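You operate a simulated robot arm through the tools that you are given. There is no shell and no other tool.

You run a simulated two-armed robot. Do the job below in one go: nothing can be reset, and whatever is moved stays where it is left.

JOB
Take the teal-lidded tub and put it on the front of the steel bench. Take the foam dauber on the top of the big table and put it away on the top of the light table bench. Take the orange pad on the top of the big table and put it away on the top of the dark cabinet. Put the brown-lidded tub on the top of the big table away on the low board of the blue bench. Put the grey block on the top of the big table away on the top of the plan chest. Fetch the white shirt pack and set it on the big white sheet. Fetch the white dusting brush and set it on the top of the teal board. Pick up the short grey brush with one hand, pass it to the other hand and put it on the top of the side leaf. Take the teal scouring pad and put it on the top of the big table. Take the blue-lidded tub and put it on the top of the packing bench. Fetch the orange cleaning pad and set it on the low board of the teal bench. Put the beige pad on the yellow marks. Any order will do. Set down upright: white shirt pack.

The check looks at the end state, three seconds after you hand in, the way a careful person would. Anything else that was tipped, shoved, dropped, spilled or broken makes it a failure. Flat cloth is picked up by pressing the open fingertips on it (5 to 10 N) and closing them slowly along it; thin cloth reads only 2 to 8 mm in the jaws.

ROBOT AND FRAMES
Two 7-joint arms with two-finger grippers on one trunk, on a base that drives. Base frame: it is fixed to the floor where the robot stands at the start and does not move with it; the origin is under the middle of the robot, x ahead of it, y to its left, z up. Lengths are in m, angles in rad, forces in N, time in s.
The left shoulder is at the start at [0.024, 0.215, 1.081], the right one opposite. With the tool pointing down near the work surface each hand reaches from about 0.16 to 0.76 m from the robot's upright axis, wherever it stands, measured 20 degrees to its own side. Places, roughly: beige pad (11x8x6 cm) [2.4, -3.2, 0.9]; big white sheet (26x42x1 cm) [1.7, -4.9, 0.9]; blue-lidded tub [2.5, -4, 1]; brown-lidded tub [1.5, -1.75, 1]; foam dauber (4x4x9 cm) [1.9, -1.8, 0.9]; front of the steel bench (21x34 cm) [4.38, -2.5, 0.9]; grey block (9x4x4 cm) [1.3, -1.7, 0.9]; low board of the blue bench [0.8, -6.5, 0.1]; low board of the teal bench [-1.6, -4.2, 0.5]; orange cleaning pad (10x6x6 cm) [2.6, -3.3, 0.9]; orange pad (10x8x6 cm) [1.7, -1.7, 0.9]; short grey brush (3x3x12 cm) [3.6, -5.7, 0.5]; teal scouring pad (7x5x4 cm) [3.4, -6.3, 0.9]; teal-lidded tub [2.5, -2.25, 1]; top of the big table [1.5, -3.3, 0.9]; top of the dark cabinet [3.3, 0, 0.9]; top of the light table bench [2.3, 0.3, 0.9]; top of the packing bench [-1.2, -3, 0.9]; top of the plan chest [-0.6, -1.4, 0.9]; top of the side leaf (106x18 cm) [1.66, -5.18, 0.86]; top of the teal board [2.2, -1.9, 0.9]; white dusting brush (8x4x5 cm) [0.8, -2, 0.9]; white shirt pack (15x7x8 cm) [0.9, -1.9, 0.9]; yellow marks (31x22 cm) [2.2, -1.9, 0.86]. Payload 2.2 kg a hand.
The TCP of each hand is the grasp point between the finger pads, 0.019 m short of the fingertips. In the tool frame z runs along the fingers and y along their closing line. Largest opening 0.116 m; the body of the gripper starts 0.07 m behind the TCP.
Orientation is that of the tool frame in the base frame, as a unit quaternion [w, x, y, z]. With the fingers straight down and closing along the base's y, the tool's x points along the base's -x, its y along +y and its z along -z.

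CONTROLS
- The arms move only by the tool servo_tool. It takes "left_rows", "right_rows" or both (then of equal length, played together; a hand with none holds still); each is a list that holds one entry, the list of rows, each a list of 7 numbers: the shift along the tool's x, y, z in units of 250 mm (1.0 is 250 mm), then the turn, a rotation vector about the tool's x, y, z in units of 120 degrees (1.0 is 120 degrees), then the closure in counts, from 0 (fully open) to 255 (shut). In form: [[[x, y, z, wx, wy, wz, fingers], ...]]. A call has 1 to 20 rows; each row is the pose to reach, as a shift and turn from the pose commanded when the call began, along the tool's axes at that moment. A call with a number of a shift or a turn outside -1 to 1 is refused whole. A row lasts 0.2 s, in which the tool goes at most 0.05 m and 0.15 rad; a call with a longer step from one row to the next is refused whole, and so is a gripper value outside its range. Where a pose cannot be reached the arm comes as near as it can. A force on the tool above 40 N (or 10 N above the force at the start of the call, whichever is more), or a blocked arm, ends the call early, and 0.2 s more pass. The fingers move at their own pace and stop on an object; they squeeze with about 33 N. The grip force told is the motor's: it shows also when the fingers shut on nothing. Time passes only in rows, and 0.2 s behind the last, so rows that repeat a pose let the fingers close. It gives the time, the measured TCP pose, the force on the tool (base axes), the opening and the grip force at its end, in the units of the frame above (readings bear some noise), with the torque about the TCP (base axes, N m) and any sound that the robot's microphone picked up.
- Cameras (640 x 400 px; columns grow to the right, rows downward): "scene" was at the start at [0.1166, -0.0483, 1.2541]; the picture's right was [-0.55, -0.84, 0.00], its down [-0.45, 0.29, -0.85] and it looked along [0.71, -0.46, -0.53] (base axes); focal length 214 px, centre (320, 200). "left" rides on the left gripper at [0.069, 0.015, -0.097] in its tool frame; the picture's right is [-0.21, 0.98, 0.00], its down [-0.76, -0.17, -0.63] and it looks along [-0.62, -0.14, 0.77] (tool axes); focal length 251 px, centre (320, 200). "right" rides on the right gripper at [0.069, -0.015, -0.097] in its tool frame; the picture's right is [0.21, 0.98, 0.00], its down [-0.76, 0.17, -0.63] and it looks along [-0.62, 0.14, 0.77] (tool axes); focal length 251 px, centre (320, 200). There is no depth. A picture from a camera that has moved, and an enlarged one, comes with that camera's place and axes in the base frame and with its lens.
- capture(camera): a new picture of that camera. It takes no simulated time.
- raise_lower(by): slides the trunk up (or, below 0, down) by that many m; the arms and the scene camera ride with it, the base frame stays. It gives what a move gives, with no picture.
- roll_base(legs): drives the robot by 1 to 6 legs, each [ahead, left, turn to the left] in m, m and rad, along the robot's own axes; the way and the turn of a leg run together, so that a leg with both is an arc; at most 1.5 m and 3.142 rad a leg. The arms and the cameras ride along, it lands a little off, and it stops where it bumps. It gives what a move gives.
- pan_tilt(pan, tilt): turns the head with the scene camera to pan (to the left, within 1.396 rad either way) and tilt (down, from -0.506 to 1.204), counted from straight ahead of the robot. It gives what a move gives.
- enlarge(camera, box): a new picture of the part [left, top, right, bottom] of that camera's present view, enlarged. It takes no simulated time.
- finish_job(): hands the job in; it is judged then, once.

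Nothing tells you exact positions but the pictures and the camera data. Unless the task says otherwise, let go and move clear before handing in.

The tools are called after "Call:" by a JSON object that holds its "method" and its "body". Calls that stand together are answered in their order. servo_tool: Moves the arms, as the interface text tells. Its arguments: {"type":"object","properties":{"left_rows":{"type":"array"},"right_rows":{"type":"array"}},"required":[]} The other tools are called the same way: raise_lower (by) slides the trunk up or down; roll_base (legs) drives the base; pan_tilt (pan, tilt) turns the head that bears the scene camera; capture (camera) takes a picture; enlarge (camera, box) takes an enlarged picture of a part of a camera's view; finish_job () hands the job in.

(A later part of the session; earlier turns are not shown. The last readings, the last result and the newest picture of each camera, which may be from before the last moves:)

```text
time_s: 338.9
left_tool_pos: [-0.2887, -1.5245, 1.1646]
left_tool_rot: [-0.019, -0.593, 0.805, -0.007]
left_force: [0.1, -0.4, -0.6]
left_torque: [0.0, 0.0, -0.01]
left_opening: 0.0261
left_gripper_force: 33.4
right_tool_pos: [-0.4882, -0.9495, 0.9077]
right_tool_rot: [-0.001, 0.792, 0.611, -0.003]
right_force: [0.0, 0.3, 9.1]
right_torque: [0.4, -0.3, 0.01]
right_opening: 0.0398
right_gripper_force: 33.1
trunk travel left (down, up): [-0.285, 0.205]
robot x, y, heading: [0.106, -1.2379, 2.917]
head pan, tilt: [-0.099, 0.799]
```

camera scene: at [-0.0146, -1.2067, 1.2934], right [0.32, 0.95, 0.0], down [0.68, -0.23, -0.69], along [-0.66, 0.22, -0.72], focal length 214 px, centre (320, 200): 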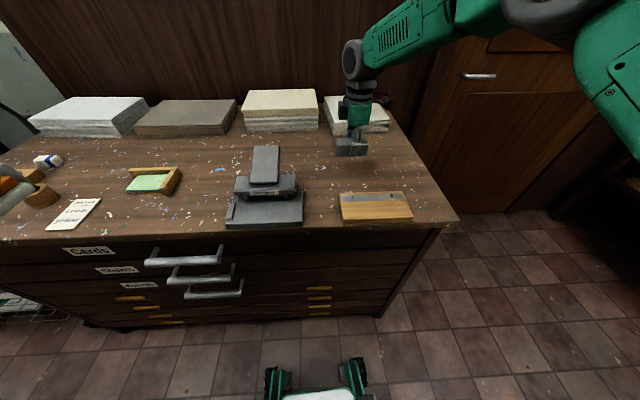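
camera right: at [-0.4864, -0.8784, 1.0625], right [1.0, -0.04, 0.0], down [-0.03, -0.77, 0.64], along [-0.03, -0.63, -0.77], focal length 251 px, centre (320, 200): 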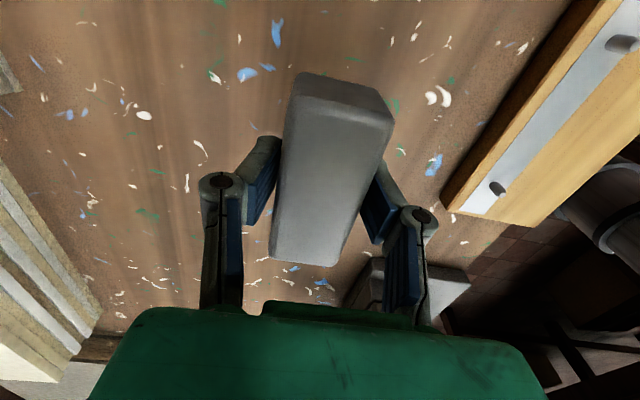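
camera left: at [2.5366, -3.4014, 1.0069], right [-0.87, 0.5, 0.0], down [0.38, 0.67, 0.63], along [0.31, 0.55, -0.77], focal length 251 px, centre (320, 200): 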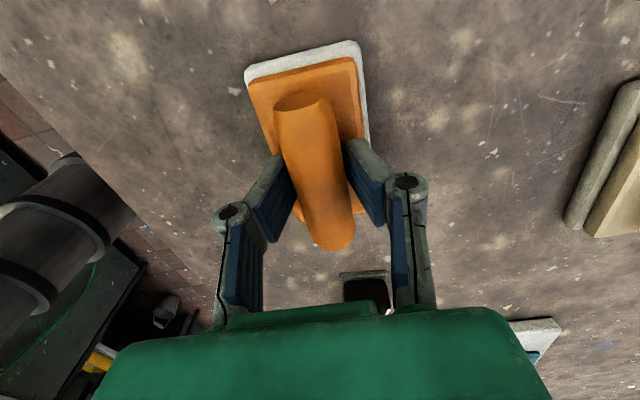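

Contact at 9 N. Release and rise.

Call:
{"method": "servo_tool", "body": {"right_rows": [[[0, 0, 0, 0, 0, 0, 200], [0, 0, 0, 0, 0, 0, 130], [0, 0, 0, 0, 0, 0, 90], [0, 0, 0, 0, 0, 0, 70], [0, 0, -0.05, 0, 0, 0, 70], [0, 0, -0.14, 0, 0, 0, 70], [0, 0, -0.26, 0, 0, 0, 70], [0, 0, -0.38, 0, 0, 0, 70], [0, 0, -0.5, 0, 0, 0, 70], [0, 0, -0.62, 0, 0, 0, 70], [0, 0, -0.74, 0, 0, 0, 70], [0, 0, -0.86, 0, 0, 0, 70]]]}}

Call:
{"method": "enlarge", "body": {"camera": "scene", "box": [200, 80, 470, 250]}}

```text
time_s: 341.5
left_tool_pos: [-0.2893, -1.524, 1.1648]
left_tool_rot: [-0.019, -0.592, 0.806, -0.008]
left_force: [-0.1, -1.4, -1.0]
left_torque: [0.04, 0.01, -0.01]
left_opening: 0.0264
left_gripper_force: 33.2
right_tool_pos: [-0.4865, -0.949, 1.1214]
right_tool_rot: [0.0, 0.791, 0.612, -0.002]
right_force: [-0.1, 0.1, 0.1]
right_torque: [0.01, 0.0, 0.02]
right_opening: 0.0842
right_gripper_force: 0.1
trunk travel left (down, up): [-0.285, 0.205]
robot x, y, heading: [0.1054, -1.2424, 2.914]
head pan, tilt: [-0.099, 0.799]
```

```text
2.35 times, centred on (335, 165) of scene
camera zoom: at [-0.0141, -1.2072, 1.2935], right [0.32, 0.95, 0.0], down [0.68, -0.23, -0.7], along [-0.66, 0.22, -0.72], focal length 505 px, centre (285, 282)
```

zoom: 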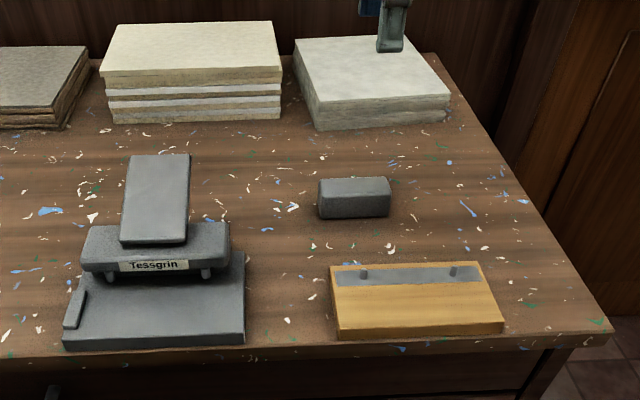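

Grey block placed. Now take the orange cleaning pad south to the teal bench: tuck the right hand, turn and drive down the aisle.

Call:
{"method": "servo_tool", "body": {"right_rows": [[[0, 0.12, 0, 0, 0, 0, 0], [0, 0.24, 0, 0, 0, 0, 0], [0, 0.36, 0, 0, 0, 0, 0], [0, 0.48, 0, 0, 0, 0, 0], [0, 0.6, 0, 0, 0, 0, 0], [0, 0.72, 0, 0, 0, 0, 0], [0, 0.84, 0, 0, 0, 0, 0]]]}}

Call:
{"method": "roll_base", "body": {"legs": [[0, 0, 1.56], [1.2, 0, 0]]}}

Call:
{"method": "pan_tilt", "body": {"pan": -0.4, "tilt": 0.5}}

Call:
{"method": "capture", "body": {"camera": "scene"}}

Call:
{"method": "pan_tilt", "body": {"pan": 0.5, "tilt": 0.5}}

Call:
{"method": "capture", "body": {"camera": "scene"}}

```text
time_s: 343.1
left_tool_pos: [-0.2879, -1.523, 1.1651]
left_tool_rot: [-0.02, -0.593, 0.805, -0.008]
left_force: [0.0, 0.3, -0.8]
left_torque: [0.01, 0.02, -0.01]
left_opening: 0.0262
left_gripper_force: 32.8
right_tool_pos: [-0.2835, -1.0035, 1.1202]
right_tool_rot: [0.0, 0.791, 0.612, -0.003]
right_force: [0.1, 0.5, 0.2]
right_torque: [0.03, 0.02, 0.0]
right_opening: 0.1161
right_gripper_force: 0.2
trunk travel left (down, up): [-0.285, 0.205]
robot x, y, heading: [0.1061, -1.244, 2.916]
head pan, tilt: [-0.099, 0.799]
```

```text
time_s: 353.0
left_tool_pos: [0.0774, -2.8111, 1.165]
left_tool_rot: [0.008, 0.985, -0.173, 0.02]
left_force: [-0.1, -0.2, -1.1]
left_torque: [0.04, 0.0, 0.02]
left_opening: 0.0265
left_gripper_force: 32.5
right_tool_pos: [-0.4418, -2.7825, 1.1198]
right_tool_rot: [0.002, 0.15, 0.989, -0.001]
right_force: [0.4, -0.6, 0.4]
right_torque: [0.0, 0.01, -0.03]
right_opening: 0.116
right_gripper_force: 0.1
trunk travel left (down, up): [-0.285, 0.205]
robot x, y, heading: [-0.1866, -2.4008, -1.846]
head pan, tilt: [-0.099, 0.799]
```

```text
time_s: 353.8
left_tool_pos: [0.0776, -2.8084, 1.1659]
left_tool_rot: [0.009, 0.985, -0.173, 0.02]
left_force: [0.9, 0.5, -1.0]
left_torque: [0.03, -0.03, 0.03]
left_opening: 0.0264
left_gripper_force: 32.7
right_tool_pos: [-0.4424, -2.7798, 1.1201]
right_tool_rot: [0.002, 0.149, 0.989, -0.002]
right_force: [-0.3, -1.0, -0.6]
right_torque: [-0.01, 0.0, -0.03]
right_opening: 0.1159
right_gripper_force: 0.0
trunk travel left (down, up): [-0.285, 0.205]
robot x, y, heading: [-0.1864, -2.4046, -1.845]
head pan, tilt: [-0.4, 0.499]
```

```text
taken
camera scene: at [-0.2538, -2.5128, 1.3195], right [-0.78, 0.62, 0.0], down [0.3, 0.38, -0.88], along [-0.55, -0.69, -0.48], focal length 214 px, centre (320, 200)
```

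scene: 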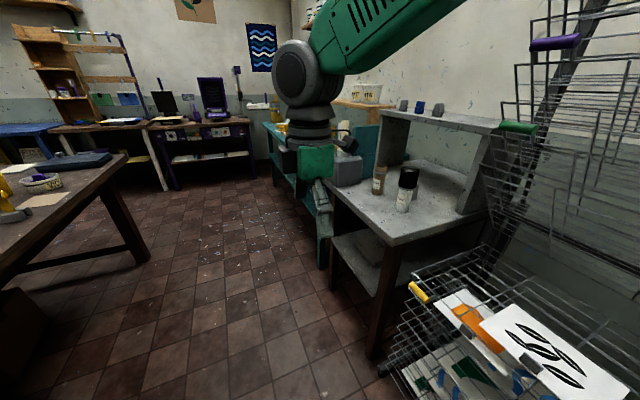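

```text
time_s: 355.0
left_tool_pos: [0.0782, -2.8077, 1.1654]
left_tool_rot: [0.009, 0.985, -0.173, 0.019]
left_force: [0.0, 0.0, -1.4]
left_torque: [0.01, -0.02, 0.03]
left_opening: 0.0266
left_gripper_force: 32.8
right_tool_pos: [-0.4415, -2.7797, 1.1199]
right_tool_rot: [0.002, 0.149, 0.989, -0.002]
right_force: [-0.3, 0.8, -0.5]
right_torque: [-0.02, -0.02, 0.02]
right_opening: 0.1164
right_gripper_force: 0.1
trunk travel left (down, up): [-0.285, 0.205]
robot x, y, heading: [-0.1863, -2.4028, -1.843]
head pan, tilt: [0.499, 0.499]
```

```text
taken
camera scene: at [-0.1766, -2.5304, 1.3194], right [-0.97, -0.22, 0.0], down [-0.11, 0.47, -0.88], along [0.2, -0.85, -0.48], focal length 214 px, centre (320, 200)
```

scene: 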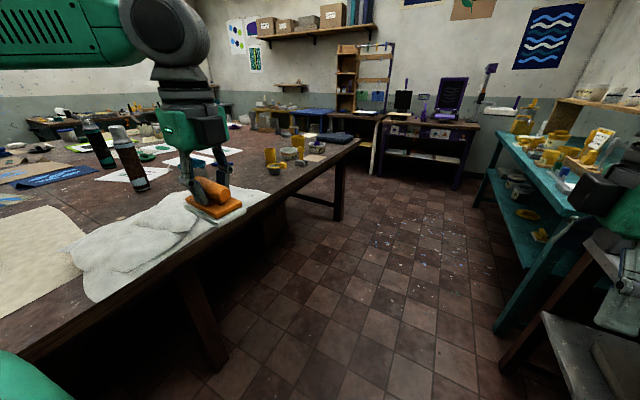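

I see the packing bench (grey, right), then the teal bench beyond it. Driving further down the aisle to face the teal bench.

Call:
{"method": "roll_base", "body": {"legs": [[1.4, 0, 0], [0, 0, -0.8]]}}

Call:
{"method": "pan_tilt", "body": {"pan": -0.4, "tilt": 0.6}}

Call:
{"method": "capture", "body": {"camera": "scene"}}

```text
time_s: 364.1
left_tool_pos: [-0.6458, -4.2445, 1.1662]
left_tool_rot: [0.015, 0.847, -0.532, 0.015]
left_force: [-0.1, -0.4, -0.9]
left_torque: [0.0, 0.01, 0.05]
left_opening: 0.0262
left_gripper_force: 33.2
right_tool_pos: [-0.9984, -3.8606, 1.1191]
right_tool_rot: [0.002, 0.511, 0.859, -0.003]
right_force: [-1.3, 0.6, 0.5]
right_torque: [-0.03, 0.0, 0.01]
right_opening: 0.1161
right_gripper_force: 0.0
trunk travel left (down, up): [-0.285, 0.205]
robot x, y, heading: [-0.551, -3.774, -2.615]
head pan, tilt: [0.499, 0.499]
```

```text
time_s: 365.3
left_tool_pos: [-0.6458, -4.2412, 1.1669]
left_tool_rot: [0.017, 0.847, -0.531, 0.015]
left_force: [-0.3, -0.9, -1.9]
left_torque: [0.03, 0.01, 0.02]
left_opening: 0.0264
left_gripper_force: 33.6
right_tool_pos: [-0.9967, -3.8587, 1.1199]
right_tool_rot: [0.001, 0.512, 0.859, -0.005]
right_force: [0.6, 0.0, 0.0]
right_torque: [0.0, -0.02, 0.0]
right_opening: 0.1161
right_gripper_force: 0.0
trunk travel left (down, up): [-0.285, 0.205]
robot x, y, heading: [-0.5508, -3.7709, -2.613]
head pan, tilt: [-0.4, 0.6]
```

```text
taken
camera scene: at [-0.6756, -3.8032, 1.3104], right [-0.13, 0.99, 0.0], down [0.56, 0.07, -0.82], along [-0.82, -0.1, -0.57], focal length 214 px, centre (320, 200)
```

scene: 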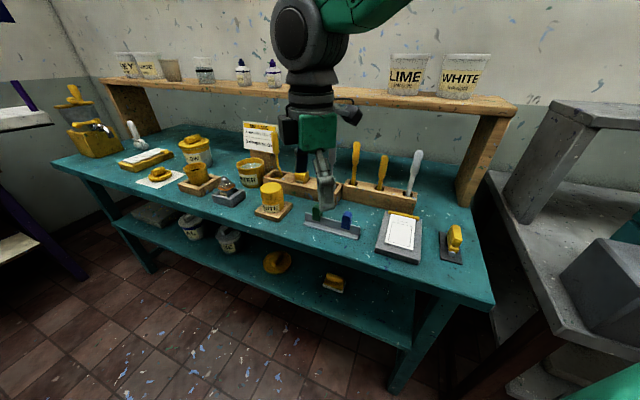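

The low board is flush with the bench top, so I must reach in under the top with a tilted hand. I'll back off, square up to the bench, then lower the trunk with hands clear.

Call:
{"method": "roll_base", "body": {"legs": [[-0.2, 0, 0], [0, 0, -0.77]]}}

Call:
{"method": "pan_tilt", "body": {"pan": 0.0, "tilt": 0.8}}

Call:
{"method": "capture", "body": {"camera": "scene"}}

Call:
{"method": "capture", "body": {"camera": "left"}}

```text
time_s: 368.9
left_tool_pos: [-0.7727, -3.9448, 1.1666]
left_tool_rot: [-0.021, -0.588, 0.809, -0.008]
left_force: [0.5, 0.4, -1.5]
left_torque: [0.03, 0.01, 0.03]
left_opening: 0.0265
left_gripper_force: 32.7
right_tool_pos: [-0.7618, -3.4229, 1.1199]
right_tool_rot: [0.0, 0.795, 0.607, -0.004]
right_force: [0.0, -0.3, -0.3]
right_torque: [0.01, 0.0, -0.02]
right_opening: 0.1161
right_gripper_force: 0.0
trunk travel left (down, up): [-0.285, 0.205]
robot x, y, heading: [-0.3803, -3.6643, 2.906]
head pan, tilt: [-0.4, 0.6]
```

```text
time_s: 369.8
left_tool_pos: [-0.7694, -3.9435, 1.1676]
left_tool_rot: [-0.022, -0.587, 0.809, -0.008]
left_force: [0.8, 0.8, -1.0]
left_torque: [-0.02, 0.02, 0.0]
left_opening: 0.0266
left_gripper_force: 33.0
right_tool_pos: [-0.7593, -3.4232, 1.1217]
right_tool_rot: [0.0, 0.795, 0.606, -0.005]
right_force: [0.6, -0.7, 0.2]
right_torque: [-0.02, -0.03, -0.02]
right_opening: 0.1161
right_gripper_force: 0.1
trunk travel left (down, up): [-0.285, 0.205]
robot x, y, heading: [-0.3772, -3.6687, 2.898]
head pan, tilt: [0.0, 0.799]
```

```text
taken
camera scene: at [-0.4983, -3.6407, 1.2936], right [0.24, 0.97, 0.0], down [0.7, -0.17, -0.7], along [-0.68, 0.17, -0.72], focal length 214 px, centre (320, 200)
```

scene: 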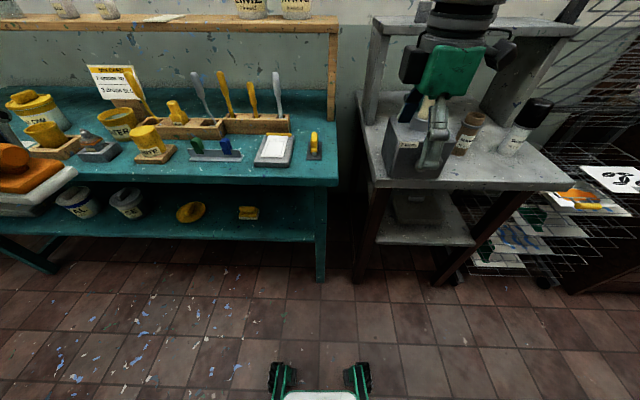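

```text
taken
camera left: at [-0.8031, -4.0003, 1.2673], right [-0.86, 0.51, 0.0], down [0.41, 0.69, 0.6], along [0.3, 0.51, -0.8], focal length 251 px, centre (320, 200)
```

left: 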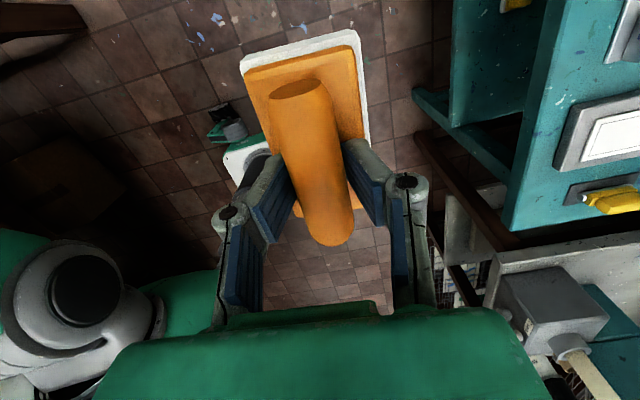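

The low board is recessed ~6–8 cm behind the top's edge. I'll first set the pad on the free strip at the bench top's front edge, then re-grip it by the handle ends with a nearly horizontal hand so I can slide it in underneath. Moving 8 cm closer.

Call:
{"method": "roll_base", "body": {"legs": [[0.08, 0, 0]]}}

Call:
{"method": "pan_tilt", "body": {"pan": 0.35, "tilt": 0.8}}

Call:
{"method": "pan_tilt", "body": {"pan": 0.35, "tilt": 0.8}}

Call:
{"method": "capture", "body": {"camera": "scene"}}

```text
time_s: 370.9
left_tool_pos: [-0.8491, -3.9246, 1.1673]
left_tool_rot: [-0.022, -0.588, 0.809, -0.008]
left_force: [-1.2, 1.0, -0.5]
left_torque: [-0.03, -0.01, 0.01]
left_opening: 0.0265
left_gripper_force: 32.7
right_tool_pos: [-0.8366, -3.4038, 1.1212]
right_tool_rot: [0.001, 0.795, 0.607, -0.005]
right_force: [0.1, 0.4, -1.1]
right_torque: [-0.02, -0.02, 0.01]
right_opening: 0.1163
right_gripper_force: 0.1
trunk travel left (down, up): [-0.285, 0.205]
robot x, y, heading: [-0.4546, -3.6493, 2.904]
head pan, tilt: [0.0, 0.799]
```

```text
time_s: 371.7
left_tool_pos: [-0.8461, -3.9229, 1.17]
left_tool_rot: [-0.023, -0.588, 0.809, -0.007]
left_force: [0.3, -0.3, -1.1]
left_torque: [0.01, 0.0, 0.04]
left_opening: 0.0263
left_gripper_force: 33.0
right_tool_pos: [-0.8338, -3.4042, 1.1222]
right_tool_rot: [0.0, 0.795, 0.607, -0.007]
right_force: [0.2, 0.0, 0.6]
right_torque: [-0.03, 0.01, -0.01]
right_opening: 0.1163
right_gripper_force: 0.0
trunk travel left (down, up): [-0.285, 0.205]
robot x, y, heading: [-0.4554, -3.6493, 2.902]
head pan, tilt: [0.351, 0.799]
```

```text
time_s: 372.3
left_tool_pos: [-0.8456, -3.9218, 1.1694]
left_tool_rot: [-0.023, -0.588, 0.809, -0.008]
left_force: [1.4, 0.4, -1.1]
left_torque: [0.02, 0.01, 0.0]
left_opening: 0.0264
left_gripper_force: 33.3
right_tool_pos: [-0.8352, -3.4026, 1.1212]
right_tool_rot: [0.001, 0.795, 0.606, -0.006]
right_force: [0.2, 0.9, 0.5]
right_torque: [0.02, 0.0, 0.01]
right_opening: 0.1159
right_gripper_force: 0.1
trunk travel left (down, up): [-0.285, 0.205]
robot x, y, heading: [-0.4549, -3.6485, 2.903]
head pan, tilt: [0.351, 0.799]
```

```text
taken
camera scene: at [-0.5775, -3.6501, 1.2935], right [-0.11, 0.99, 0.0], down [0.71, 0.08, -0.69], along [-0.69, -0.08, -0.72], focal length 214 px, centre (320, 200)
```

scene: 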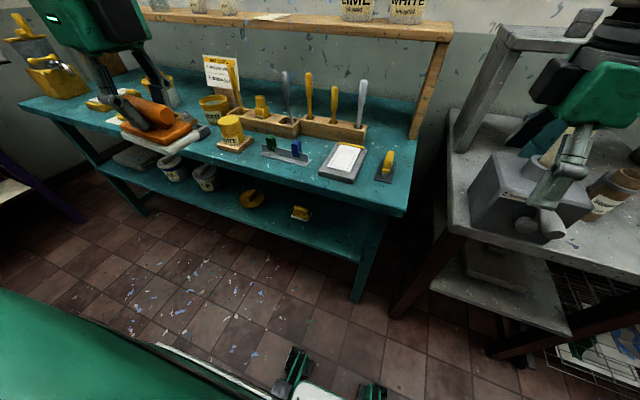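

I'll set the pad on the bench-top strip in front of the clipboard, near (-1.054,-3.68). Moving over it first.

Call:
{"method": "servo_tool", "body": {"left_rows": [[[-0.08, 0.13, 0, 0.003, -0.011, 0, 255], [-0.16, 0.26, 0, 0.006, -0.022, 0, 255], [-0.24, 0.39, 0, 0.006, -0.022, 0, 255], [-0.32, 0.52, 0, 0.006, -0.022, 0, 255], [-0.4, 0.65, 0, 0.006, -0.022, 0, 255], [-0.48, 0.78, 0, 0.006, -0.022, 0, 255], [-0.56, 0.9, 0, 0.006, -0.022, 0, 255], [-0.64, 1.0, 0, 0.006, -0.022, 0, 255], [-0.664, 1.0, 0.1, 0.006, -0.022, 0, 255], [-0.664, 1.0, 0.2, 0.006, -0.022, 0, 255], [-0.664, 1.0, 0.32, 0.006, -0.022, 0, 255], [-0.664, 1.0, 0.44, 0.006, -0.022, 0, 255], [-0.664, 1.0, 0.56, 0.006, -0.022, 0, 255], [-0.664, 1.0, 0.64, 0.006, -0.022, 0, 255], [-0.664, 1.0, 0.64, 0.006, -0.022, 0, 255]]]}}

Call:
{"method": "capture", "body": {"camera": "scene"}}

Call:
{"method": "capture", "body": {"camera": "left"}}

```text
time_s: 375.5
left_tool_pos: [-1.0388, -3.6923, 1.005]
left_tool_rot: [-0.001, -0.587, 0.809, 0.0]
left_force: [0.3, 0.4, -0.9]
left_torque: [0.02, 0.05, 0.01]
left_opening: 0.0265
left_gripper_force: 33.2
right_tool_pos: [-0.8342, -3.4027, 1.1202]
right_tool_rot: [0.001, 0.795, 0.607, -0.007]
right_force: [-0.1, -0.4, 0.3]
right_torque: [0.0, 0.01, -0.01]
right_opening: 0.1157
right_gripper_force: 0.0
trunk travel left (down, up): [-0.285, 0.205]
robot x, y, heading: [-0.4564, -3.6507, 2.907]
head pan, tilt: [0.351, 0.799]
```

```text
taken
camera scene: at [-0.5786, -3.6474, 1.2934], right [-0.11, 0.99, 0.0], down [0.71, 0.08, -0.69], along [-0.69, -0.08, -0.72], focal length 214 px, centre (320, 200)
```

scene: 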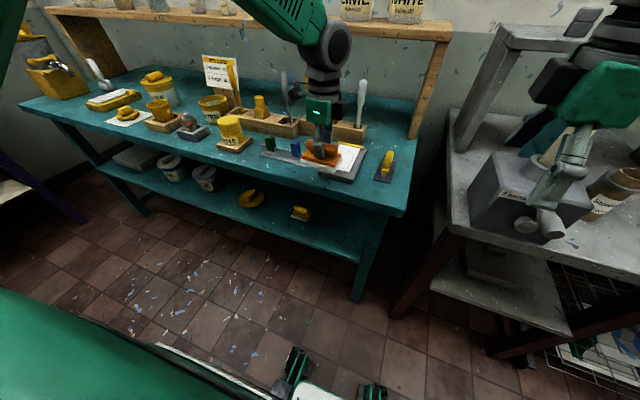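

```text
taken
camera left: at [-1.0738, -3.7541, 1.1018], right [-0.86, 0.51, 0.0], down [0.4, 0.67, 0.63], along [0.32, 0.55, -0.78], focal length 251 px, centre (320, 200)
```

left: 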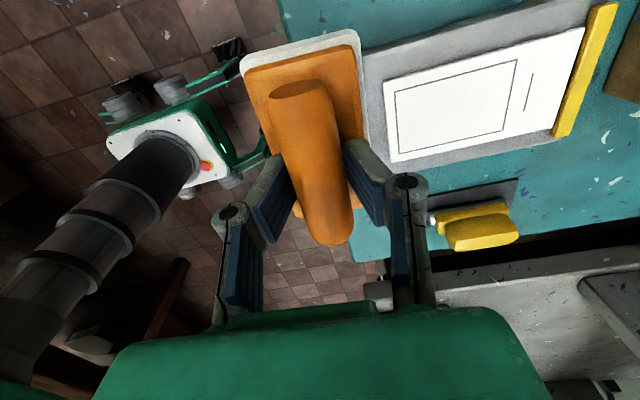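

Need about 2 cm more forward so the pad sits fully on the strip. Then lower to contact.

Call:
{"method": "servo_tool", "body": {"left_rows": [[[0.003, 0.036, 0.06, 0, 0, 0, 255], [0.006, 0.072, 0.14, 0, 0, 0, 255], [0.006, 0.072, 0.22, 0, 0, 0, 255], [0.006, 0.072, 0.3, 0, 0, 0, 255], [0.006, 0.072, 0.3, 0, 0, 0, 255]]]}}

Call:
{"method": "servo_tool", "body": {"left_rows": [[[0, 0, 0.02, 0, 0, 0, 255], [0, 0, 0.04, 0, 0, 0, 255], [0, 0, 0.04, 0, 0, 0, 255]]]}}

Call:
{"method": "capture", "body": {"camera": "left"}}

```text
time_s: 376.5
left_tool_pos: [-1.0582, -3.686, 0.9474]
left_tool_rot: [-0.007, -0.588, 0.809, 0.01]
left_force: [15.6, -5.3, 33.5]
left_torque: [-0.03, -0.51, 0.0]
left_opening: 0.0266
left_gripper_force: 33.2
right_tool_pos: [-0.8317, -3.4023, 1.1224]
right_tool_rot: [-0.001, 0.795, 0.606, -0.008]
right_force: [-1.1, -0.1, 0.2]
right_torque: [0.01, -0.1, 0.02]
right_opening: 0.1159
right_gripper_force: 0.1
trunk travel left (down, up): [-0.285, 0.205]
robot x, y, heading: [-0.4558, -3.6481, 2.906]
head pan, tilt: [0.351, 0.799]
stopped in row 4 (left hand): the force on the tool passed its limit at 56 N (the readings are from after the stop); the commanded pose is now the measured one
```

```text
time_s: 377.0
left_tool_pos: [-1.0572, -3.6853, 0.9474]
left_tool_rot: [-0.008, -0.589, 0.808, 0.013]
left_force: [18.6, -7.3, 28.9]
left_torque: [-0.3, -0.67, 0.19]
left_opening: 0.0266
left_gripper_force: 32.7
right_tool_pos: [-0.8301, -3.404, 1.1248]
right_tool_rot: [-0.001, 0.795, 0.606, -0.009]
right_force: [-0.1, 0.0, -0.5]
right_torque: [-0.02, -0.03, 0.02]
right_opening: 0.1161
right_gripper_force: 0.2
trunk travel left (down, up): [-0.285, 0.205]
robot x, y, heading: [-0.4577, -3.6516, 2.903]
head pan, tilt: [0.351, 0.799]
stopped in row 2 (left hand): the force on the tool passed its limit at 53 N (the readings are from after the stop); the commanded pose is now the measured one
```

```text
taken
camera left: at [-1.0909, -3.7484, 1.0439], right [-0.86, 0.5, 0.03], down [0.41, 0.66, 0.63], along [0.3, 0.55, -0.78], focal length 251 px, centre (320, 200)
```

left: 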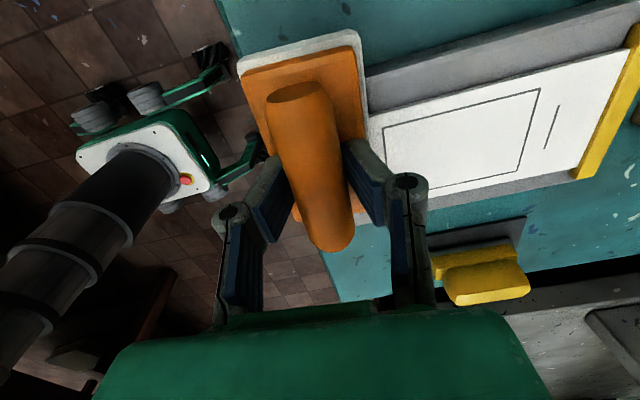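

The pad caught the clipboard's edge. Lift at once and check whether the clipboard moved.

Call:
{"method": "servo_tool", "body": {"left_rows": [[[0, 0, -0.06, 0, 0, 0, 255], [0, 0, -0.16, 0, 0, 0, 255], [0, 0, -0.28, 0, 0, 0, 255], [0, 0, -0.4, 0, 0, 0, 255], [0, 0, -0.5, 0, 0, 0, 255], [0, 0, -0.5, 0, 0, 0, 255]]]}}

Call:
{"method": "enlarge", "body": {"camera": "scene", "box": [220, 100, 440, 260]}}

Call:
{"method": "capture", "body": {"camera": "left"}}

```text
time_s: 378.4
left_tool_pos: [-1.0576, -3.6869, 1.0687]
left_tool_rot: [-0.008, -0.588, 0.808, 0.013]
left_force: [-0.2, -0.6, -1.0]
left_torque: [0.0, 0.03, -0.01]
left_opening: 0.0265
left_gripper_force: 33.2
right_tool_pos: [-0.8333, -3.4034, 1.1217]
right_tool_rot: [0.0, 0.794, 0.607, -0.009]
right_force: [0.5, -0.4, 0.3]
right_torque: [0.04, -0.02, 0.02]
right_opening: 0.1159
right_gripper_force: 0.0
trunk travel left (down, up): [-0.285, 0.205]
robot x, y, heading: [-0.4606, -3.6504, 2.904]
head pan, tilt: [0.351, 0.799]
```

```text
2.50 times, centred on (330, 180) of scene
camera zoom: at [-0.5807, -3.6469, 1.2933], right [-0.11, 0.99, 0.0], down [0.72, 0.08, -0.69], along [-0.69, -0.08, -0.72], focal length 536 px, centre (295, 250)
```

zoom: 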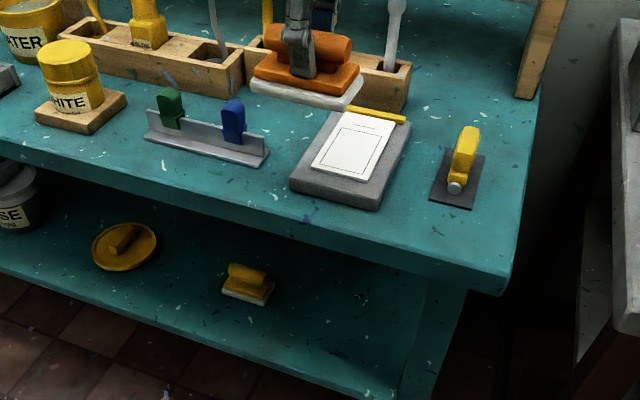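

```text
taken
camera left: at [-1.0922, -3.7495, 1.1649], right [-0.86, 0.5, 0.03], down [0.41, 0.66, 0.63], along [0.3, 0.55, -0.78], focal length 251 px, centre (320, 200)
```

left: 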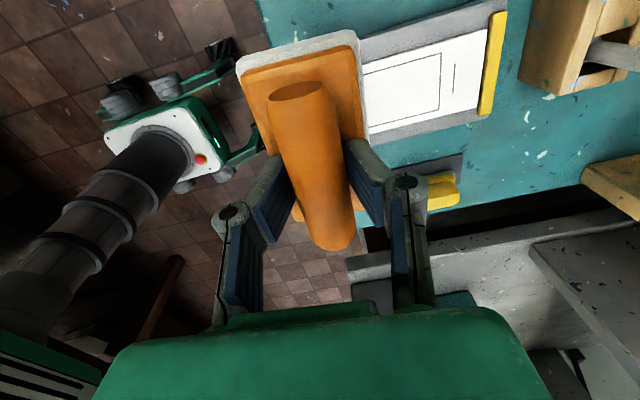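

The clipboard stayed put. Rather than re-gripping, I'll go straight in with a tilted hand: retract both hands, lower the trunk, tilt the left hand forward about 38° and slide the pad onto the low board's front.

Call:
{"method": "servo_tool", "body": {"left_rows": [[[0, -0.12, -0.04, 0, 0, 0, 255], [0, -0.26, -0.08, 0, 0, 0, 255], [0, -0.4, -0.08, 0, 0, 0, 255], [0, -0.54, -0.08, 0, 0, 0, 255], [0, -0.68, -0.08, 0, 0, 0, 255], [0, -0.82, -0.08, 0, 0, 0, 255], [0, -0.92, -0.08, 0, 0, 0, 255], [0, -0.92, -0.08, 0, 0, 0, 255]]], "right_rows": [[[0, 0.1, 0, 0, 0, 0, 0], [0, 0.2, 0, 0, 0, 0, 0], [0, 0.3, 0, 0, 0, 0, 0], [0, 0.4, 0, 0, 0, 0, 0], [0, 0.5, 0, 0, 0, 0, 0], [0, 0.6, 0, 0, 0, 0, 0], [0, 0.6, 0, 0, 0, 0, 0], [0, 0.6, 0, 0, 0, 0, 0]]]}}

Call:
{"method": "raise_lower", "body": {"by": -0.27}}

Call:
{"method": "pan_tilt", "body": {"pan": 0.35, "tilt": 0.6}}

Call:
{"method": "capture", "body": {"camera": "scene"}}

```text
time_s: 380.2
left_tool_pos: [-0.8405, -3.7574, 1.0806]
left_tool_rot: [-0.008, -0.588, 0.808, 0.013]
left_force: [0.4, -0.8, -1.6]
left_torque: [0.02, 0.0, 0.04]
left_opening: 0.0263
left_gripper_force: 32.8
right_tool_pos: [-0.6897, -3.4441, 1.1229]
right_tool_rot: [0.0, 0.795, 0.607, -0.008]
right_force: [-0.4, -0.7, 0.1]
right_torque: [-0.05, -0.01, 0.02]
right_opening: 0.116
right_gripper_force: 0.2
trunk travel left (down, up): [-0.285, 0.205]
robot x, y, heading: [-0.4521, -3.6563, 2.906]
head pan, tilt: [0.351, 0.799]
```

```text
time_s: 382.9
left_tool_pos: [-0.8405, -3.7578, 0.8116]
left_tool_rot: [-0.009, -0.588, 0.809, 0.013]
left_force: [-0.1, 0.4, -0.4]
left_torque: [0.01, -0.01, 0.01]
left_opening: 0.0266
left_gripper_force: 33.0
right_tool_pos: [-0.6881, -3.4443, 0.853]
right_tool_rot: [0.0, 0.795, 0.606, -0.008]
right_force: [-0.4, -0.6, 0.1]
right_torque: [-0.02, -0.02, -0.02]
right_opening: 0.116
right_gripper_force: 0.1
trunk travel left (down, up): [-0.015, 0.475]
robot x, y, heading: [-0.4574, -3.647, 2.908]
head pan, tilt: [0.351, 0.799]
```

```text
time_s: 383.7
left_tool_pos: [-0.8389, -3.7572, 0.8108]
left_tool_rot: [-0.009, -0.589, 0.808, 0.014]
left_force: [0.2, 0.8, -1.6]
left_torque: [0.05, -0.01, 0.02]
left_opening: 0.0264
left_gripper_force: 33.2
right_tool_pos: [-0.6883, -3.4439, 0.8515]
right_tool_rot: [-0.001, 0.795, 0.606, -0.009]
right_force: [-0.4, -1.3, 0.1]
right_torque: [-0.01, 0.02, 0.0]
right_opening: 0.116
right_gripper_force: 0.1
trunk travel left (down, up): [-0.015, 0.475]
robot x, y, heading: [-0.4555, -3.6492, 2.903]
head pan, tilt: [0.351, 0.6]
```

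```text
taken
camera scene: at [-0.5851, -3.6485, 1.0404], right [-0.11, 0.99, 0.0], down [0.56, 0.06, -0.82], along [-0.82, -0.09, -0.57], focal length 214 px, centre (320, 200)
```

scene: 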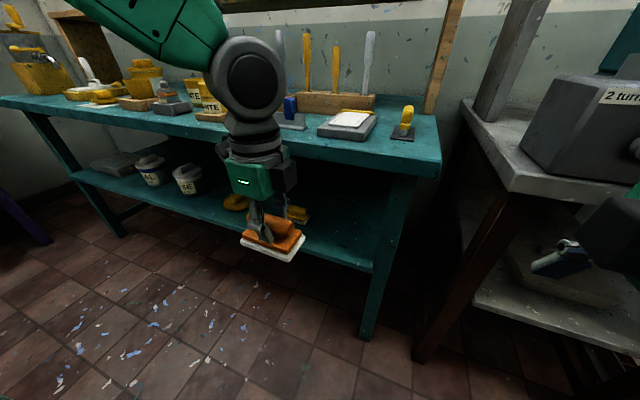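

Trunk is low now. Bring the pad down in front of the low board, then tilt the hand.

Call:
{"method": "servo_tool", "body": {"left_rows": [[[0, 0.1, 0.1, 0.004, 0.01, 0, 255], [0, 0.2, 0.24, 0.004, 0.01, 0, 255], [0, 0.3, 0.38, 0.004, 0.01, 0, 255], [0, 0.36, 0.52, 0.004, 0.01, 0, 255], [0, 0.36, 0.64, 0.004, 0.01, 0, 255], [0, 0.36, 0.72, 0.004, 0.01, 0, 255], [0, 0.36, 0.72, 0.004, 0.01, 0, 255]]]}}

Call:
{"method": "servo_tool", "body": {"left_rows": [[[0, 0, 0, -0.06, 0, 0, 255], [0, 0, 0, -0.12, 0, 0, 255], [0, 0, 0, -0.18, 0, 0, 255], [0, 0, 0, -0.24, 0, 0, 255], [0, 0, 0, -0.3, 0, 0, 255], [0, 0, 0, -0.33, 0, 0, 255], [0, 0, 0, -0.33, 0, 0, 255], [0, 0, 0, -0.33, 0, 0, 255]]]}}

Call:
{"method": "pan_tilt", "body": {"pan": 0.35, "tilt": 0.8}}

Call:
{"method": "capture", "body": {"camera": "scene"}}

Call:
{"method": "capture", "body": {"camera": "left"}}

```text
time_s: 385.3
left_tool_pos: [-0.9296, -3.7276, 0.6335]
left_tool_rot: [-0.015, -0.588, 0.808, 0.004]
left_force: [0.0, 0.1, -1.5]
left_torque: [-0.03, 0.01, 0.01]
left_opening: 0.0262
left_gripper_force: 32.9
right_tool_pos: [-0.6893, -3.4442, 0.8528]
right_tool_rot: [0.0, 0.795, 0.606, -0.008]
right_force: [0.6, 0.1, -0.4]
right_torque: [0.01, 0.03, -0.04]
right_opening: 0.116
right_gripper_force: 0.1
trunk travel left (down, up): [-0.015, 0.475]
robot x, y, heading: [-0.4583, -3.6448, 2.903]
head pan, tilt: [0.351, 0.6]
```

```text
time_s: 387.1
left_tool_pos: [-0.9394, -3.7294, 0.6497]
left_tool_rot: [-0.202, -0.572, 0.736, 0.299]
left_force: [-1.0, 0.7, -0.6]
left_torque: [0.03, -0.04, -0.04]
left_opening: 0.0267
left_gripper_force: 33.4
right_tool_pos: [-0.689, -3.4435, 0.8523]
right_tool_rot: [0.0, 0.795, 0.607, -0.009]
right_force: [-0.4, -0.1, -0.3]
right_torque: [0.01, -0.01, -0.03]
right_opening: 0.1159
right_gripper_force: 0.0
trunk travel left (down, up): [-0.015, 0.475]
robot x, y, heading: [-0.458, -3.6489, 2.903]
head pan, tilt: [0.351, 0.6]
```

```text
time_s: 387.8
left_tool_pos: [-0.9399, -3.7304, 0.6457]
left_tool_rot: [-0.201, -0.575, 0.737, 0.295]
left_force: [-0.4, 0.2, 0.0]
left_torque: [-0.03, 0.0, 0.02]
left_opening: 0.0263
left_gripper_force: 33.3
right_tool_pos: [-0.6883, -3.4444, 0.8515]
right_tool_rot: [0.0, 0.795, 0.606, -0.008]
right_force: [0.3, 0.5, 0.2]
right_torque: [0.0, 0.01, -0.02]
right_opening: 0.1163
right_gripper_force: 0.1
trunk travel left (down, up): [-0.015, 0.475]
robot x, y, heading: [-0.4533, -3.6529, 2.901]
head pan, tilt: [0.351, 0.799]
```

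```text
taken
camera scene: at [-0.5805, -3.647, 1.0288], right [-0.11, 0.99, 0.0], down [0.67, 0.07, -0.74], along [-0.73, -0.08, -0.67], focal length 214 px, centre (320, 200)
```

scene: 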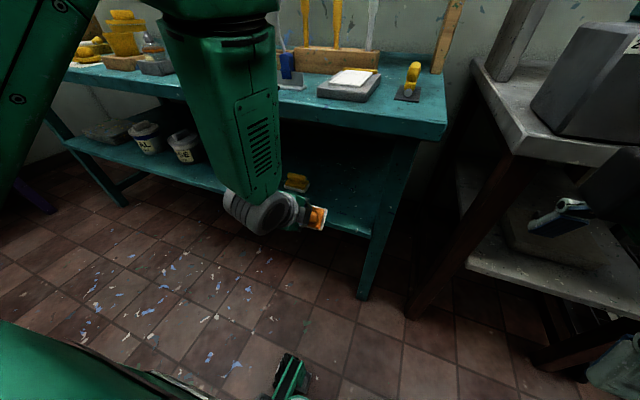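

```text
taken
camera left: at [-0.9073, -3.8148, 0.7249], right [-0.65, 0.37, 0.66], down [0.72, 0.57, 0.39], along [-0.23, 0.73, -0.64], focal length 251 px, centre (320, 200)
```

left: 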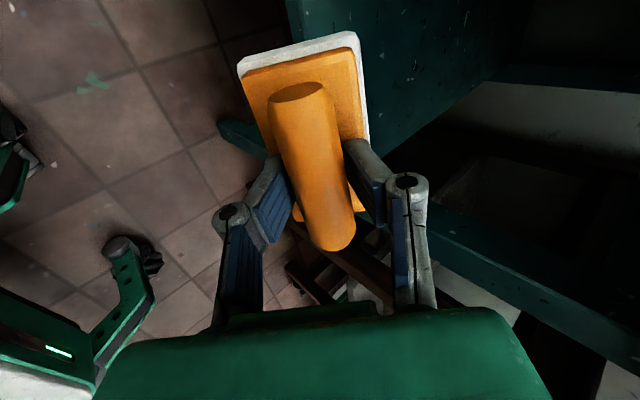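

At this tilt the forearm would brush the top's edge, so a steeper approach with the pad gripped by its handle ends is needed. I'll untilt, raise the trunk again, and look for a roomy spot to set the pad down for re-gripping.

Call:
{"method": "servo_tool", "body": {"left_rows": [[[0, 0, 0, 0.06, 0, 0, 255], [0, 0, 0, 0.12, 0, 0, 255], [0, -0.1, -0.05, 0.18, 0, 0, 255], [0, -0.2, -0.1, 0.24, 0, 0, 255], [0, -0.3, -0.15, 0.3, 0, 0, 255], [0, -0.3, -0.15, 0.348, 0, 0, 255], [0, -0.3, -0.15, 0.348, 0, 0, 255]]]}}

Call:
{"method": "raise_lower", "body": {"by": 0.3}}

Call:
{"method": "pan_tilt", "body": {"pan": -0.5, "tilt": 0.8}}

Call:
{"method": "capture", "body": {"camera": "scene"}}

Call:
{"method": "capture", "body": {"camera": "left"}}

```text
time_s: 389.4
left_tool_pos: [-0.853, -3.7527, 0.6134]
left_tool_rot: [-0.003, -0.589, 0.808, -0.012]
left_force: [0.4, 0.4, -1.2]
left_torque: [0.0, -0.01, 0.0]
left_opening: 0.0265
left_gripper_force: 33.0
right_tool_pos: [-0.6889, -3.4445, 0.8514]
right_tool_rot: [0.0, 0.795, 0.607, -0.007]
right_force: [-0.6, 0.0, -0.2]
right_torque: [0.0, -0.05, 0.02]
right_opening: 0.116
right_gripper_force: 0.0
trunk travel left (down, up): [-0.015, 0.475]
robot x, y, heading: [-0.4538, -3.6478, 2.904]
head pan, tilt: [0.351, 0.799]
```

```text
time_s: 392.4
left_tool_pos: [-0.8525, -3.7514, 0.9129]
left_tool_rot: [-0.005, -0.588, 0.809, -0.012]
left_force: [1.2, 0.8, -0.7]
left_torque: [-0.02, -0.01, 0.01]
left_opening: 0.0263
left_gripper_force: 32.6
right_tool_pos: [-0.6885, -3.4434, 1.1521]
right_tool_rot: [0.0, 0.795, 0.607, -0.008]
right_force: [0.2, 0.3, -0.7]
right_torque: [0.02, -0.03, 0.02]
right_opening: 0.1158
right_gripper_force: 0.0
trunk travel left (down, up): [-0.315, 0.175]
robot x, y, heading: [-0.4539, -3.6491, 2.903]
head pan, tilt: [0.351, 0.799]
```

```text
time_s: 393.6
left_tool_pos: [-0.8536, -3.7516, 0.9132]
left_tool_rot: [-0.005, -0.588, 0.809, -0.012]
left_force: [0.1, 0.0, 0.5]
left_torque: [0.01, 0.02, 0.01]
left_opening: 0.0265
left_gripper_force: 32.5
right_tool_pos: [-0.6881, -3.4427, 1.1521]
right_tool_rot: [-0.001, 0.795, 0.607, -0.008]
right_force: [0.7, -0.5, 0.1]
right_torque: [0.0, 0.01, 0.02]
right_opening: 0.1162
right_gripper_force: 0.0
trunk travel left (down, up): [-0.315, 0.175]
robot x, y, heading: [-0.4508, -3.6508, 2.906]
head pan, tilt: [-0.499, 0.799]
```

```text
taken
camera scene: at [-0.5582, -3.5833, 1.3235], right [0.67, 0.74, 0.0], down [0.53, -0.48, -0.7], along [-0.51, 0.47, -0.72], focal length 214 px, centre (320, 200)
```

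scene: 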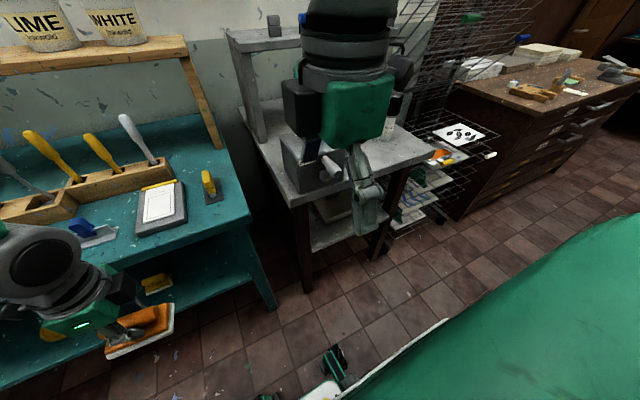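

```text
taken
camera left: at [-0.8894, -3.8108, 1.0107], right [-0.86, 0.5, -0.02], down [0.39, 0.68, 0.62], along [0.32, 0.53, -0.78], focal length 251 px, centre (320, 200)
```

left: 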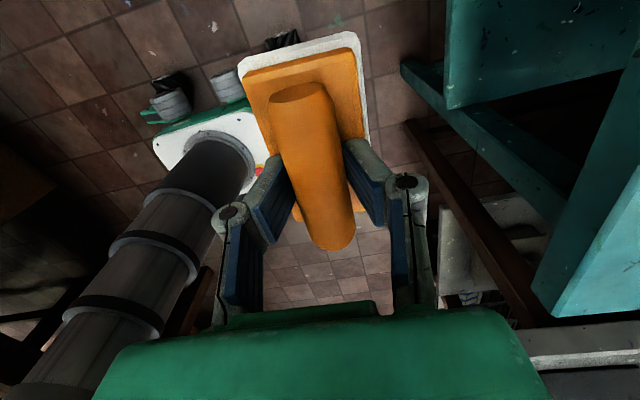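

There's a better free patch (about 17×9 cm) at the bench top's front-right corner, before the spatula. I'll set the pad there at about (-1.023,-3.531).

Call:
{"method": "servo_tool", "body": {"left_rows": [[[0, 0, -0.14, -0.003, -0.005, 0, 255], [0, 0, -0.28, -0.006, -0.01, 0, 255], [0, 0, -0.42, -0.006, -0.01, 0, 255], [0, 0, -0.5, -0.006, -0.01, 0, 255], [-0.09, 0.13, -0.5, -0.006, -0.01, 0, 255], [-0.18, 0.26, -0.5, -0.006, -0.01, 0, 255], [-0.27, 0.39, -0.5, -0.006, -0.01, 0, 255], [-0.36, 0.52, -0.5, -0.006, -0.01, 0, 255], [-0.45, 0.65, -0.5, -0.006, -0.01, 0, 255], [-0.54, 0.78, -0.5, -0.006, -0.01, 0, 255], [-0.63, 0.918, -0.5, -0.006, -0.01, 0, 255], [-0.63, 0.918, -0.4, -0.006, -0.01, 0, 255], [-0.63, 0.918, -0.3, -0.006, -0.01, 0, 255], [-0.63, 0.918, -0.3, -0.006, -0.01, 0, 255]]]}}

Call:
{"method": "capture", "body": {"camera": "left"}}

Call:
{"method": "pan_tilt", "body": {"pan": -0.1, "tilt": 0.8}}

Call:
{"method": "enlarge", "body": {"camera": "scene", "box": [180, 80, 420, 260]}}

```text
time_s: 396.6
left_tool_pos: [-1.0221, -3.5296, 0.9813]
left_tool_rot: [0.001, -0.589, 0.808, -0.001]
left_force: [-0.3, 0.2, -0.9]
left_torque: [0.01, 0.0, 0.01]
left_opening: 0.0264
left_gripper_force: 33.2
right_tool_pos: [-0.689, -3.4425, 1.1521]
right_tool_rot: [-0.001, 0.795, 0.607, -0.008]
right_force: [0.1, 0.5, 0.4]
right_torque: [0.0, 0.0, 0.01]
right_opening: 0.1159
right_gripper_force: 0.1
trunk travel left (down, up): [-0.315, 0.175]
robot x, y, heading: [-0.4577, -3.6522, 2.904]
head pan, tilt: [-0.499, 0.799]
```

```text
taken
camera left: at [-1.059, -3.5916, 1.0781], right [-0.86, 0.5, 0.0], down [0.39, 0.67, 0.63], along [0.32, 0.55, -0.77], focal length 251 px, centre (320, 200)
```

left: 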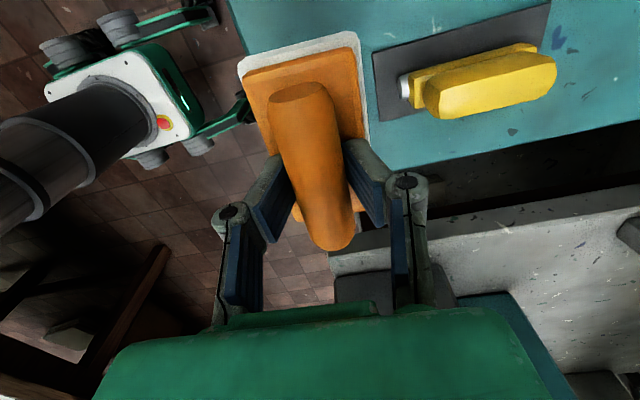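

```text
time_s: 397.4
left_tool_pos: [-1.0233, -3.5295, 0.9822]
left_tool_rot: [0.001, -0.589, 0.808, 0.0]
left_force: [-0.8, -0.2, -0.4]
left_torque: [0.01, 0.01, 0.01]
left_opening: 0.0264
left_gripper_force: 32.9
right_tool_pos: [-0.6891, -3.4433, 1.1509]
right_tool_rot: [-0.001, 0.795, 0.607, -0.009]
right_force: [0.0, 0.1, 0.3]
right_torque: [0.01, 0.0, -0.01]
right_opening: 0.116
right_gripper_force: 0.1
trunk travel left (down, up): [-0.315, 0.175]
robot x, y, heading: [-0.4541, -3.6487, 2.903]
head pan, tilt: [-0.099, 0.799]
```

```text
2.22 times, centred on (300, 170) of scene
camera zoom: at [-0.5753, -3.6092, 1.3234], right [0.33, 0.94, 0.0], down [0.68, -0.24, -0.69], along [-0.66, 0.23, -0.72], focal length 477 px, centre (364, 267)
```

zoom: 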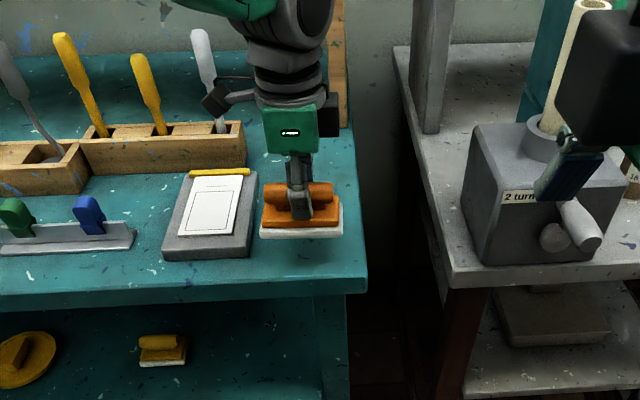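

The patch fits. Lower to contact.

Call:
{"method": "servo_tool", "body": {"left_rows": [[[0, 0, 0.08, 0, 0, 0, 255], [0, 0, 0.16, 0, 0, 0, 255], [0, 0, 0.22, 0, 0, 0, 255], [0, 0, 0.22, 0, 0, 0, 255]]]}}

Call:
{"method": "servo_tool", "body": {"left_rows": [[[0, 0, 0.02, 0, 0, 0, 255], [0, 0, 0.036, 0, 0, 0, 255], [0, 0, 0.036, 0, 0, 0, 255]]]}}

Call:
{"method": "servo_tool", "body": {"left_rows": [[[0, 0, 0.02, 0, 0, 0, 255], [0, 0, 0.03, 0, 0, 0, 255], [0, 0, 0.03, 0, 0, 0, 255]]]}}

```text
time_s: 398.4
left_tool_pos: [-1.0229, -3.5285, 0.9279]
left_tool_rot: [0.001, -0.589, 0.808, -0.001]
left_force: [0.8, 0.3, 0.6]
left_torque: [-0.03, 0.05, -0.02]
left_opening: 0.0263
left_gripper_force: 33.2
right_tool_pos: [-0.6893, -3.4441, 1.1514]
right_tool_rot: [0.0, 0.795, 0.607, -0.008]
right_force: [0.7, 0.3, -0.6]
right_torque: [0.0, -0.04, -0.01]
right_opening: 0.1157
right_gripper_force: 0.0
trunk travel left (down, up): [-0.315, 0.175]
robot x, y, heading: [-0.452, -3.6481, 2.905]
head pan, tilt: [-0.099, 0.799]
```

```text
time_s: 399.1
left_tool_pos: [-1.0254, -3.5285, 0.9258]
left_tool_rot: [0.0, -0.589, 0.808, 0.005]
left_force: [6.4, -0.1, 23.9]
left_torque: [-0.95, -0.07, 0.25]
left_opening: 0.0264
left_gripper_force: 33.8
right_tool_pos: [-0.6893, -3.4436, 1.1533]
right_tool_rot: [-0.001, 0.795, 0.607, -0.008]
right_force: [-0.6, -0.2, 0.1]
right_torque: [-0.04, -0.07, 0.01]
right_opening: 0.1159
right_gripper_force: 0.1
trunk travel left (down, up): [-0.315, 0.175]
robot x, y, heading: [-0.454, -3.6485, 2.897]
head pan, tilt: [-0.099, 0.799]
stopped in row 3 (left hand): the force on the tool passed its limit at 42 N (the readings are from after the stop); the commanded pose is now the measured one
```

```text
time_s: 399.6
left_tool_pos: [-1.029, -3.5273, 0.9248]
left_tool_rot: [-0.002, -0.59, 0.807, 0.009]
left_force: [8.2, -1.2, 23.5]
left_torque: [-1.04, -0.44, 0.29]
left_opening: 0.0266
left_gripper_force: 33.1
right_tool_pos: [-0.6884, -3.4453, 1.1524]
right_tool_rot: [-0.001, 0.795, 0.607, -0.008]
right_force: [0.3, 0.4, -0.3]
right_torque: [-0.05, -0.08, 0.0]
right_opening: 0.1161
right_gripper_force: 0.1
trunk travel left (down, up): [-0.315, 0.175]
robot x, y, heading: [-0.4548, -3.6494, 2.906]
head pan, tilt: [-0.099, 0.799]
stopped in row 2 (left hand): the force on the tool passed its limit at 43 N (the readings are from after the stop); the commanded pose is now the measured one
```

Call:
{"method": "enlarge", "body": {"camera": "scene", "box": [230, 120, 350, 220]}}

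Call:
{"method": "capture", "body": {"camera": "left"}}

```text
4.00 times, centred on (290, 170) of scene
camera zoom: at [-0.5728, -3.6094, 1.3237], right [0.33, 0.94, 0.0], down [0.68, -0.24, -0.7], along [-0.66, 0.23, -0.72], focal length 858 px, centre (440, 320)
```

zoom: 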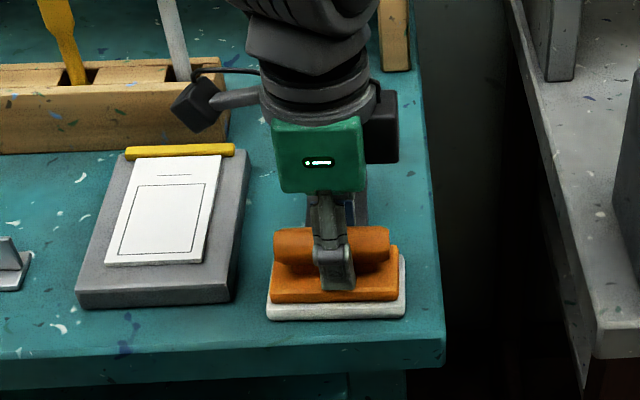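

```text
taken
camera left: at [-1.0622, -3.59, 1.0217], right [-0.87, 0.5, 0.02], down [0.4, 0.66, 0.64], along [0.31, 0.56, -0.77], focal length 251 px, centre (320, 200)
```

left: 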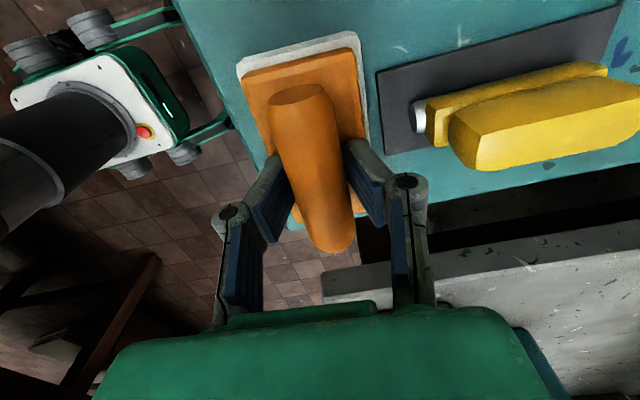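

It rests on the free patch, clear of its neighbours. Release and rise.

Call:
{"method": "servo_tool", "body": {"left_rows": [[[0, 0, -0.008, 0, 0, 0, 200], [0, 0, -0.008, 0, 0, 0, 150], [0, 0, -0.008, 0, 0, 0, 120], [0, 0, -0.008, 0, 0, 0, 100], [0, 0, -0.06, 0, 0, 0, 100], [0, 0, -0.14, 0, 0, 0, 100], [0, 0, -0.26, 0, 0, 0, 100], [0, 0, -0.38, 0, 0, 0, 100], [0, 0, -0.5, 0, 0, 0, 60], [0, -0.1, -0.6, 0, 0, 0, 0], [0, -0.25, -0.65, 0, 0, 0, 0], [0, -0.4, -0.65, 0, 0, 0, 0], [0, -0.55, -0.65, 0, 0, 0, 0], [0, -0.7, -0.65, 0, 0, 0, 0]]]}}

Call:
{"method": "enlarge", "body": {"camera": "scene", "box": [180, 80, 420, 260]}}

```text
time_s: 402.6
left_tool_pos: [-0.8568, -3.5817, 1.0856]
left_tool_rot: [-0.002, -0.59, 0.808, 0.011]
left_force: [0.4, 0.1, 0.5]
left_torque: [0.01, 0.03, -0.03]
left_opening: 0.116
left_gripper_force: 0.1
right_tool_pos: [-0.687, -3.4462, 1.1529]
right_tool_rot: [-0.002, 0.795, 0.607, -0.009]
right_force: [-0.1, -0.5, -0.1]
right_torque: [0.0, 0.0, 0.0]
right_opening: 0.1154
right_gripper_force: 0.1
trunk travel left (down, up): [-0.315, 0.175]
robot x, y, heading: [-0.4586, -3.6469, 2.905]
head pan, tilt: [-0.099, 0.799]
```

```text
2.22 times, centred on (300, 170) of scene
camera zoom: at [-0.5728, -3.6104, 1.3237], right [0.33, 0.94, 0.0], down [0.68, -0.24, -0.7], along [-0.66, 0.23, -0.72], focal length 477 px, centre (364, 267)
```

zoom: 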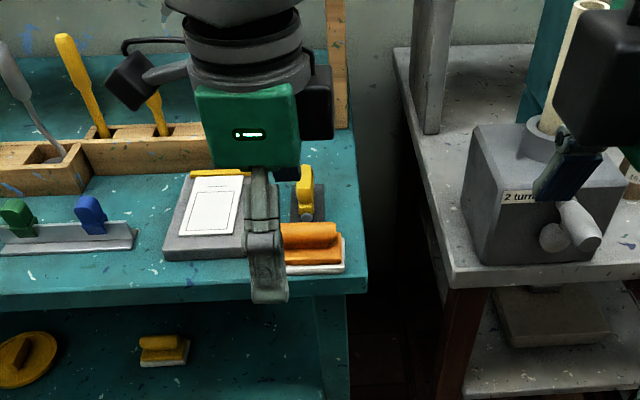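

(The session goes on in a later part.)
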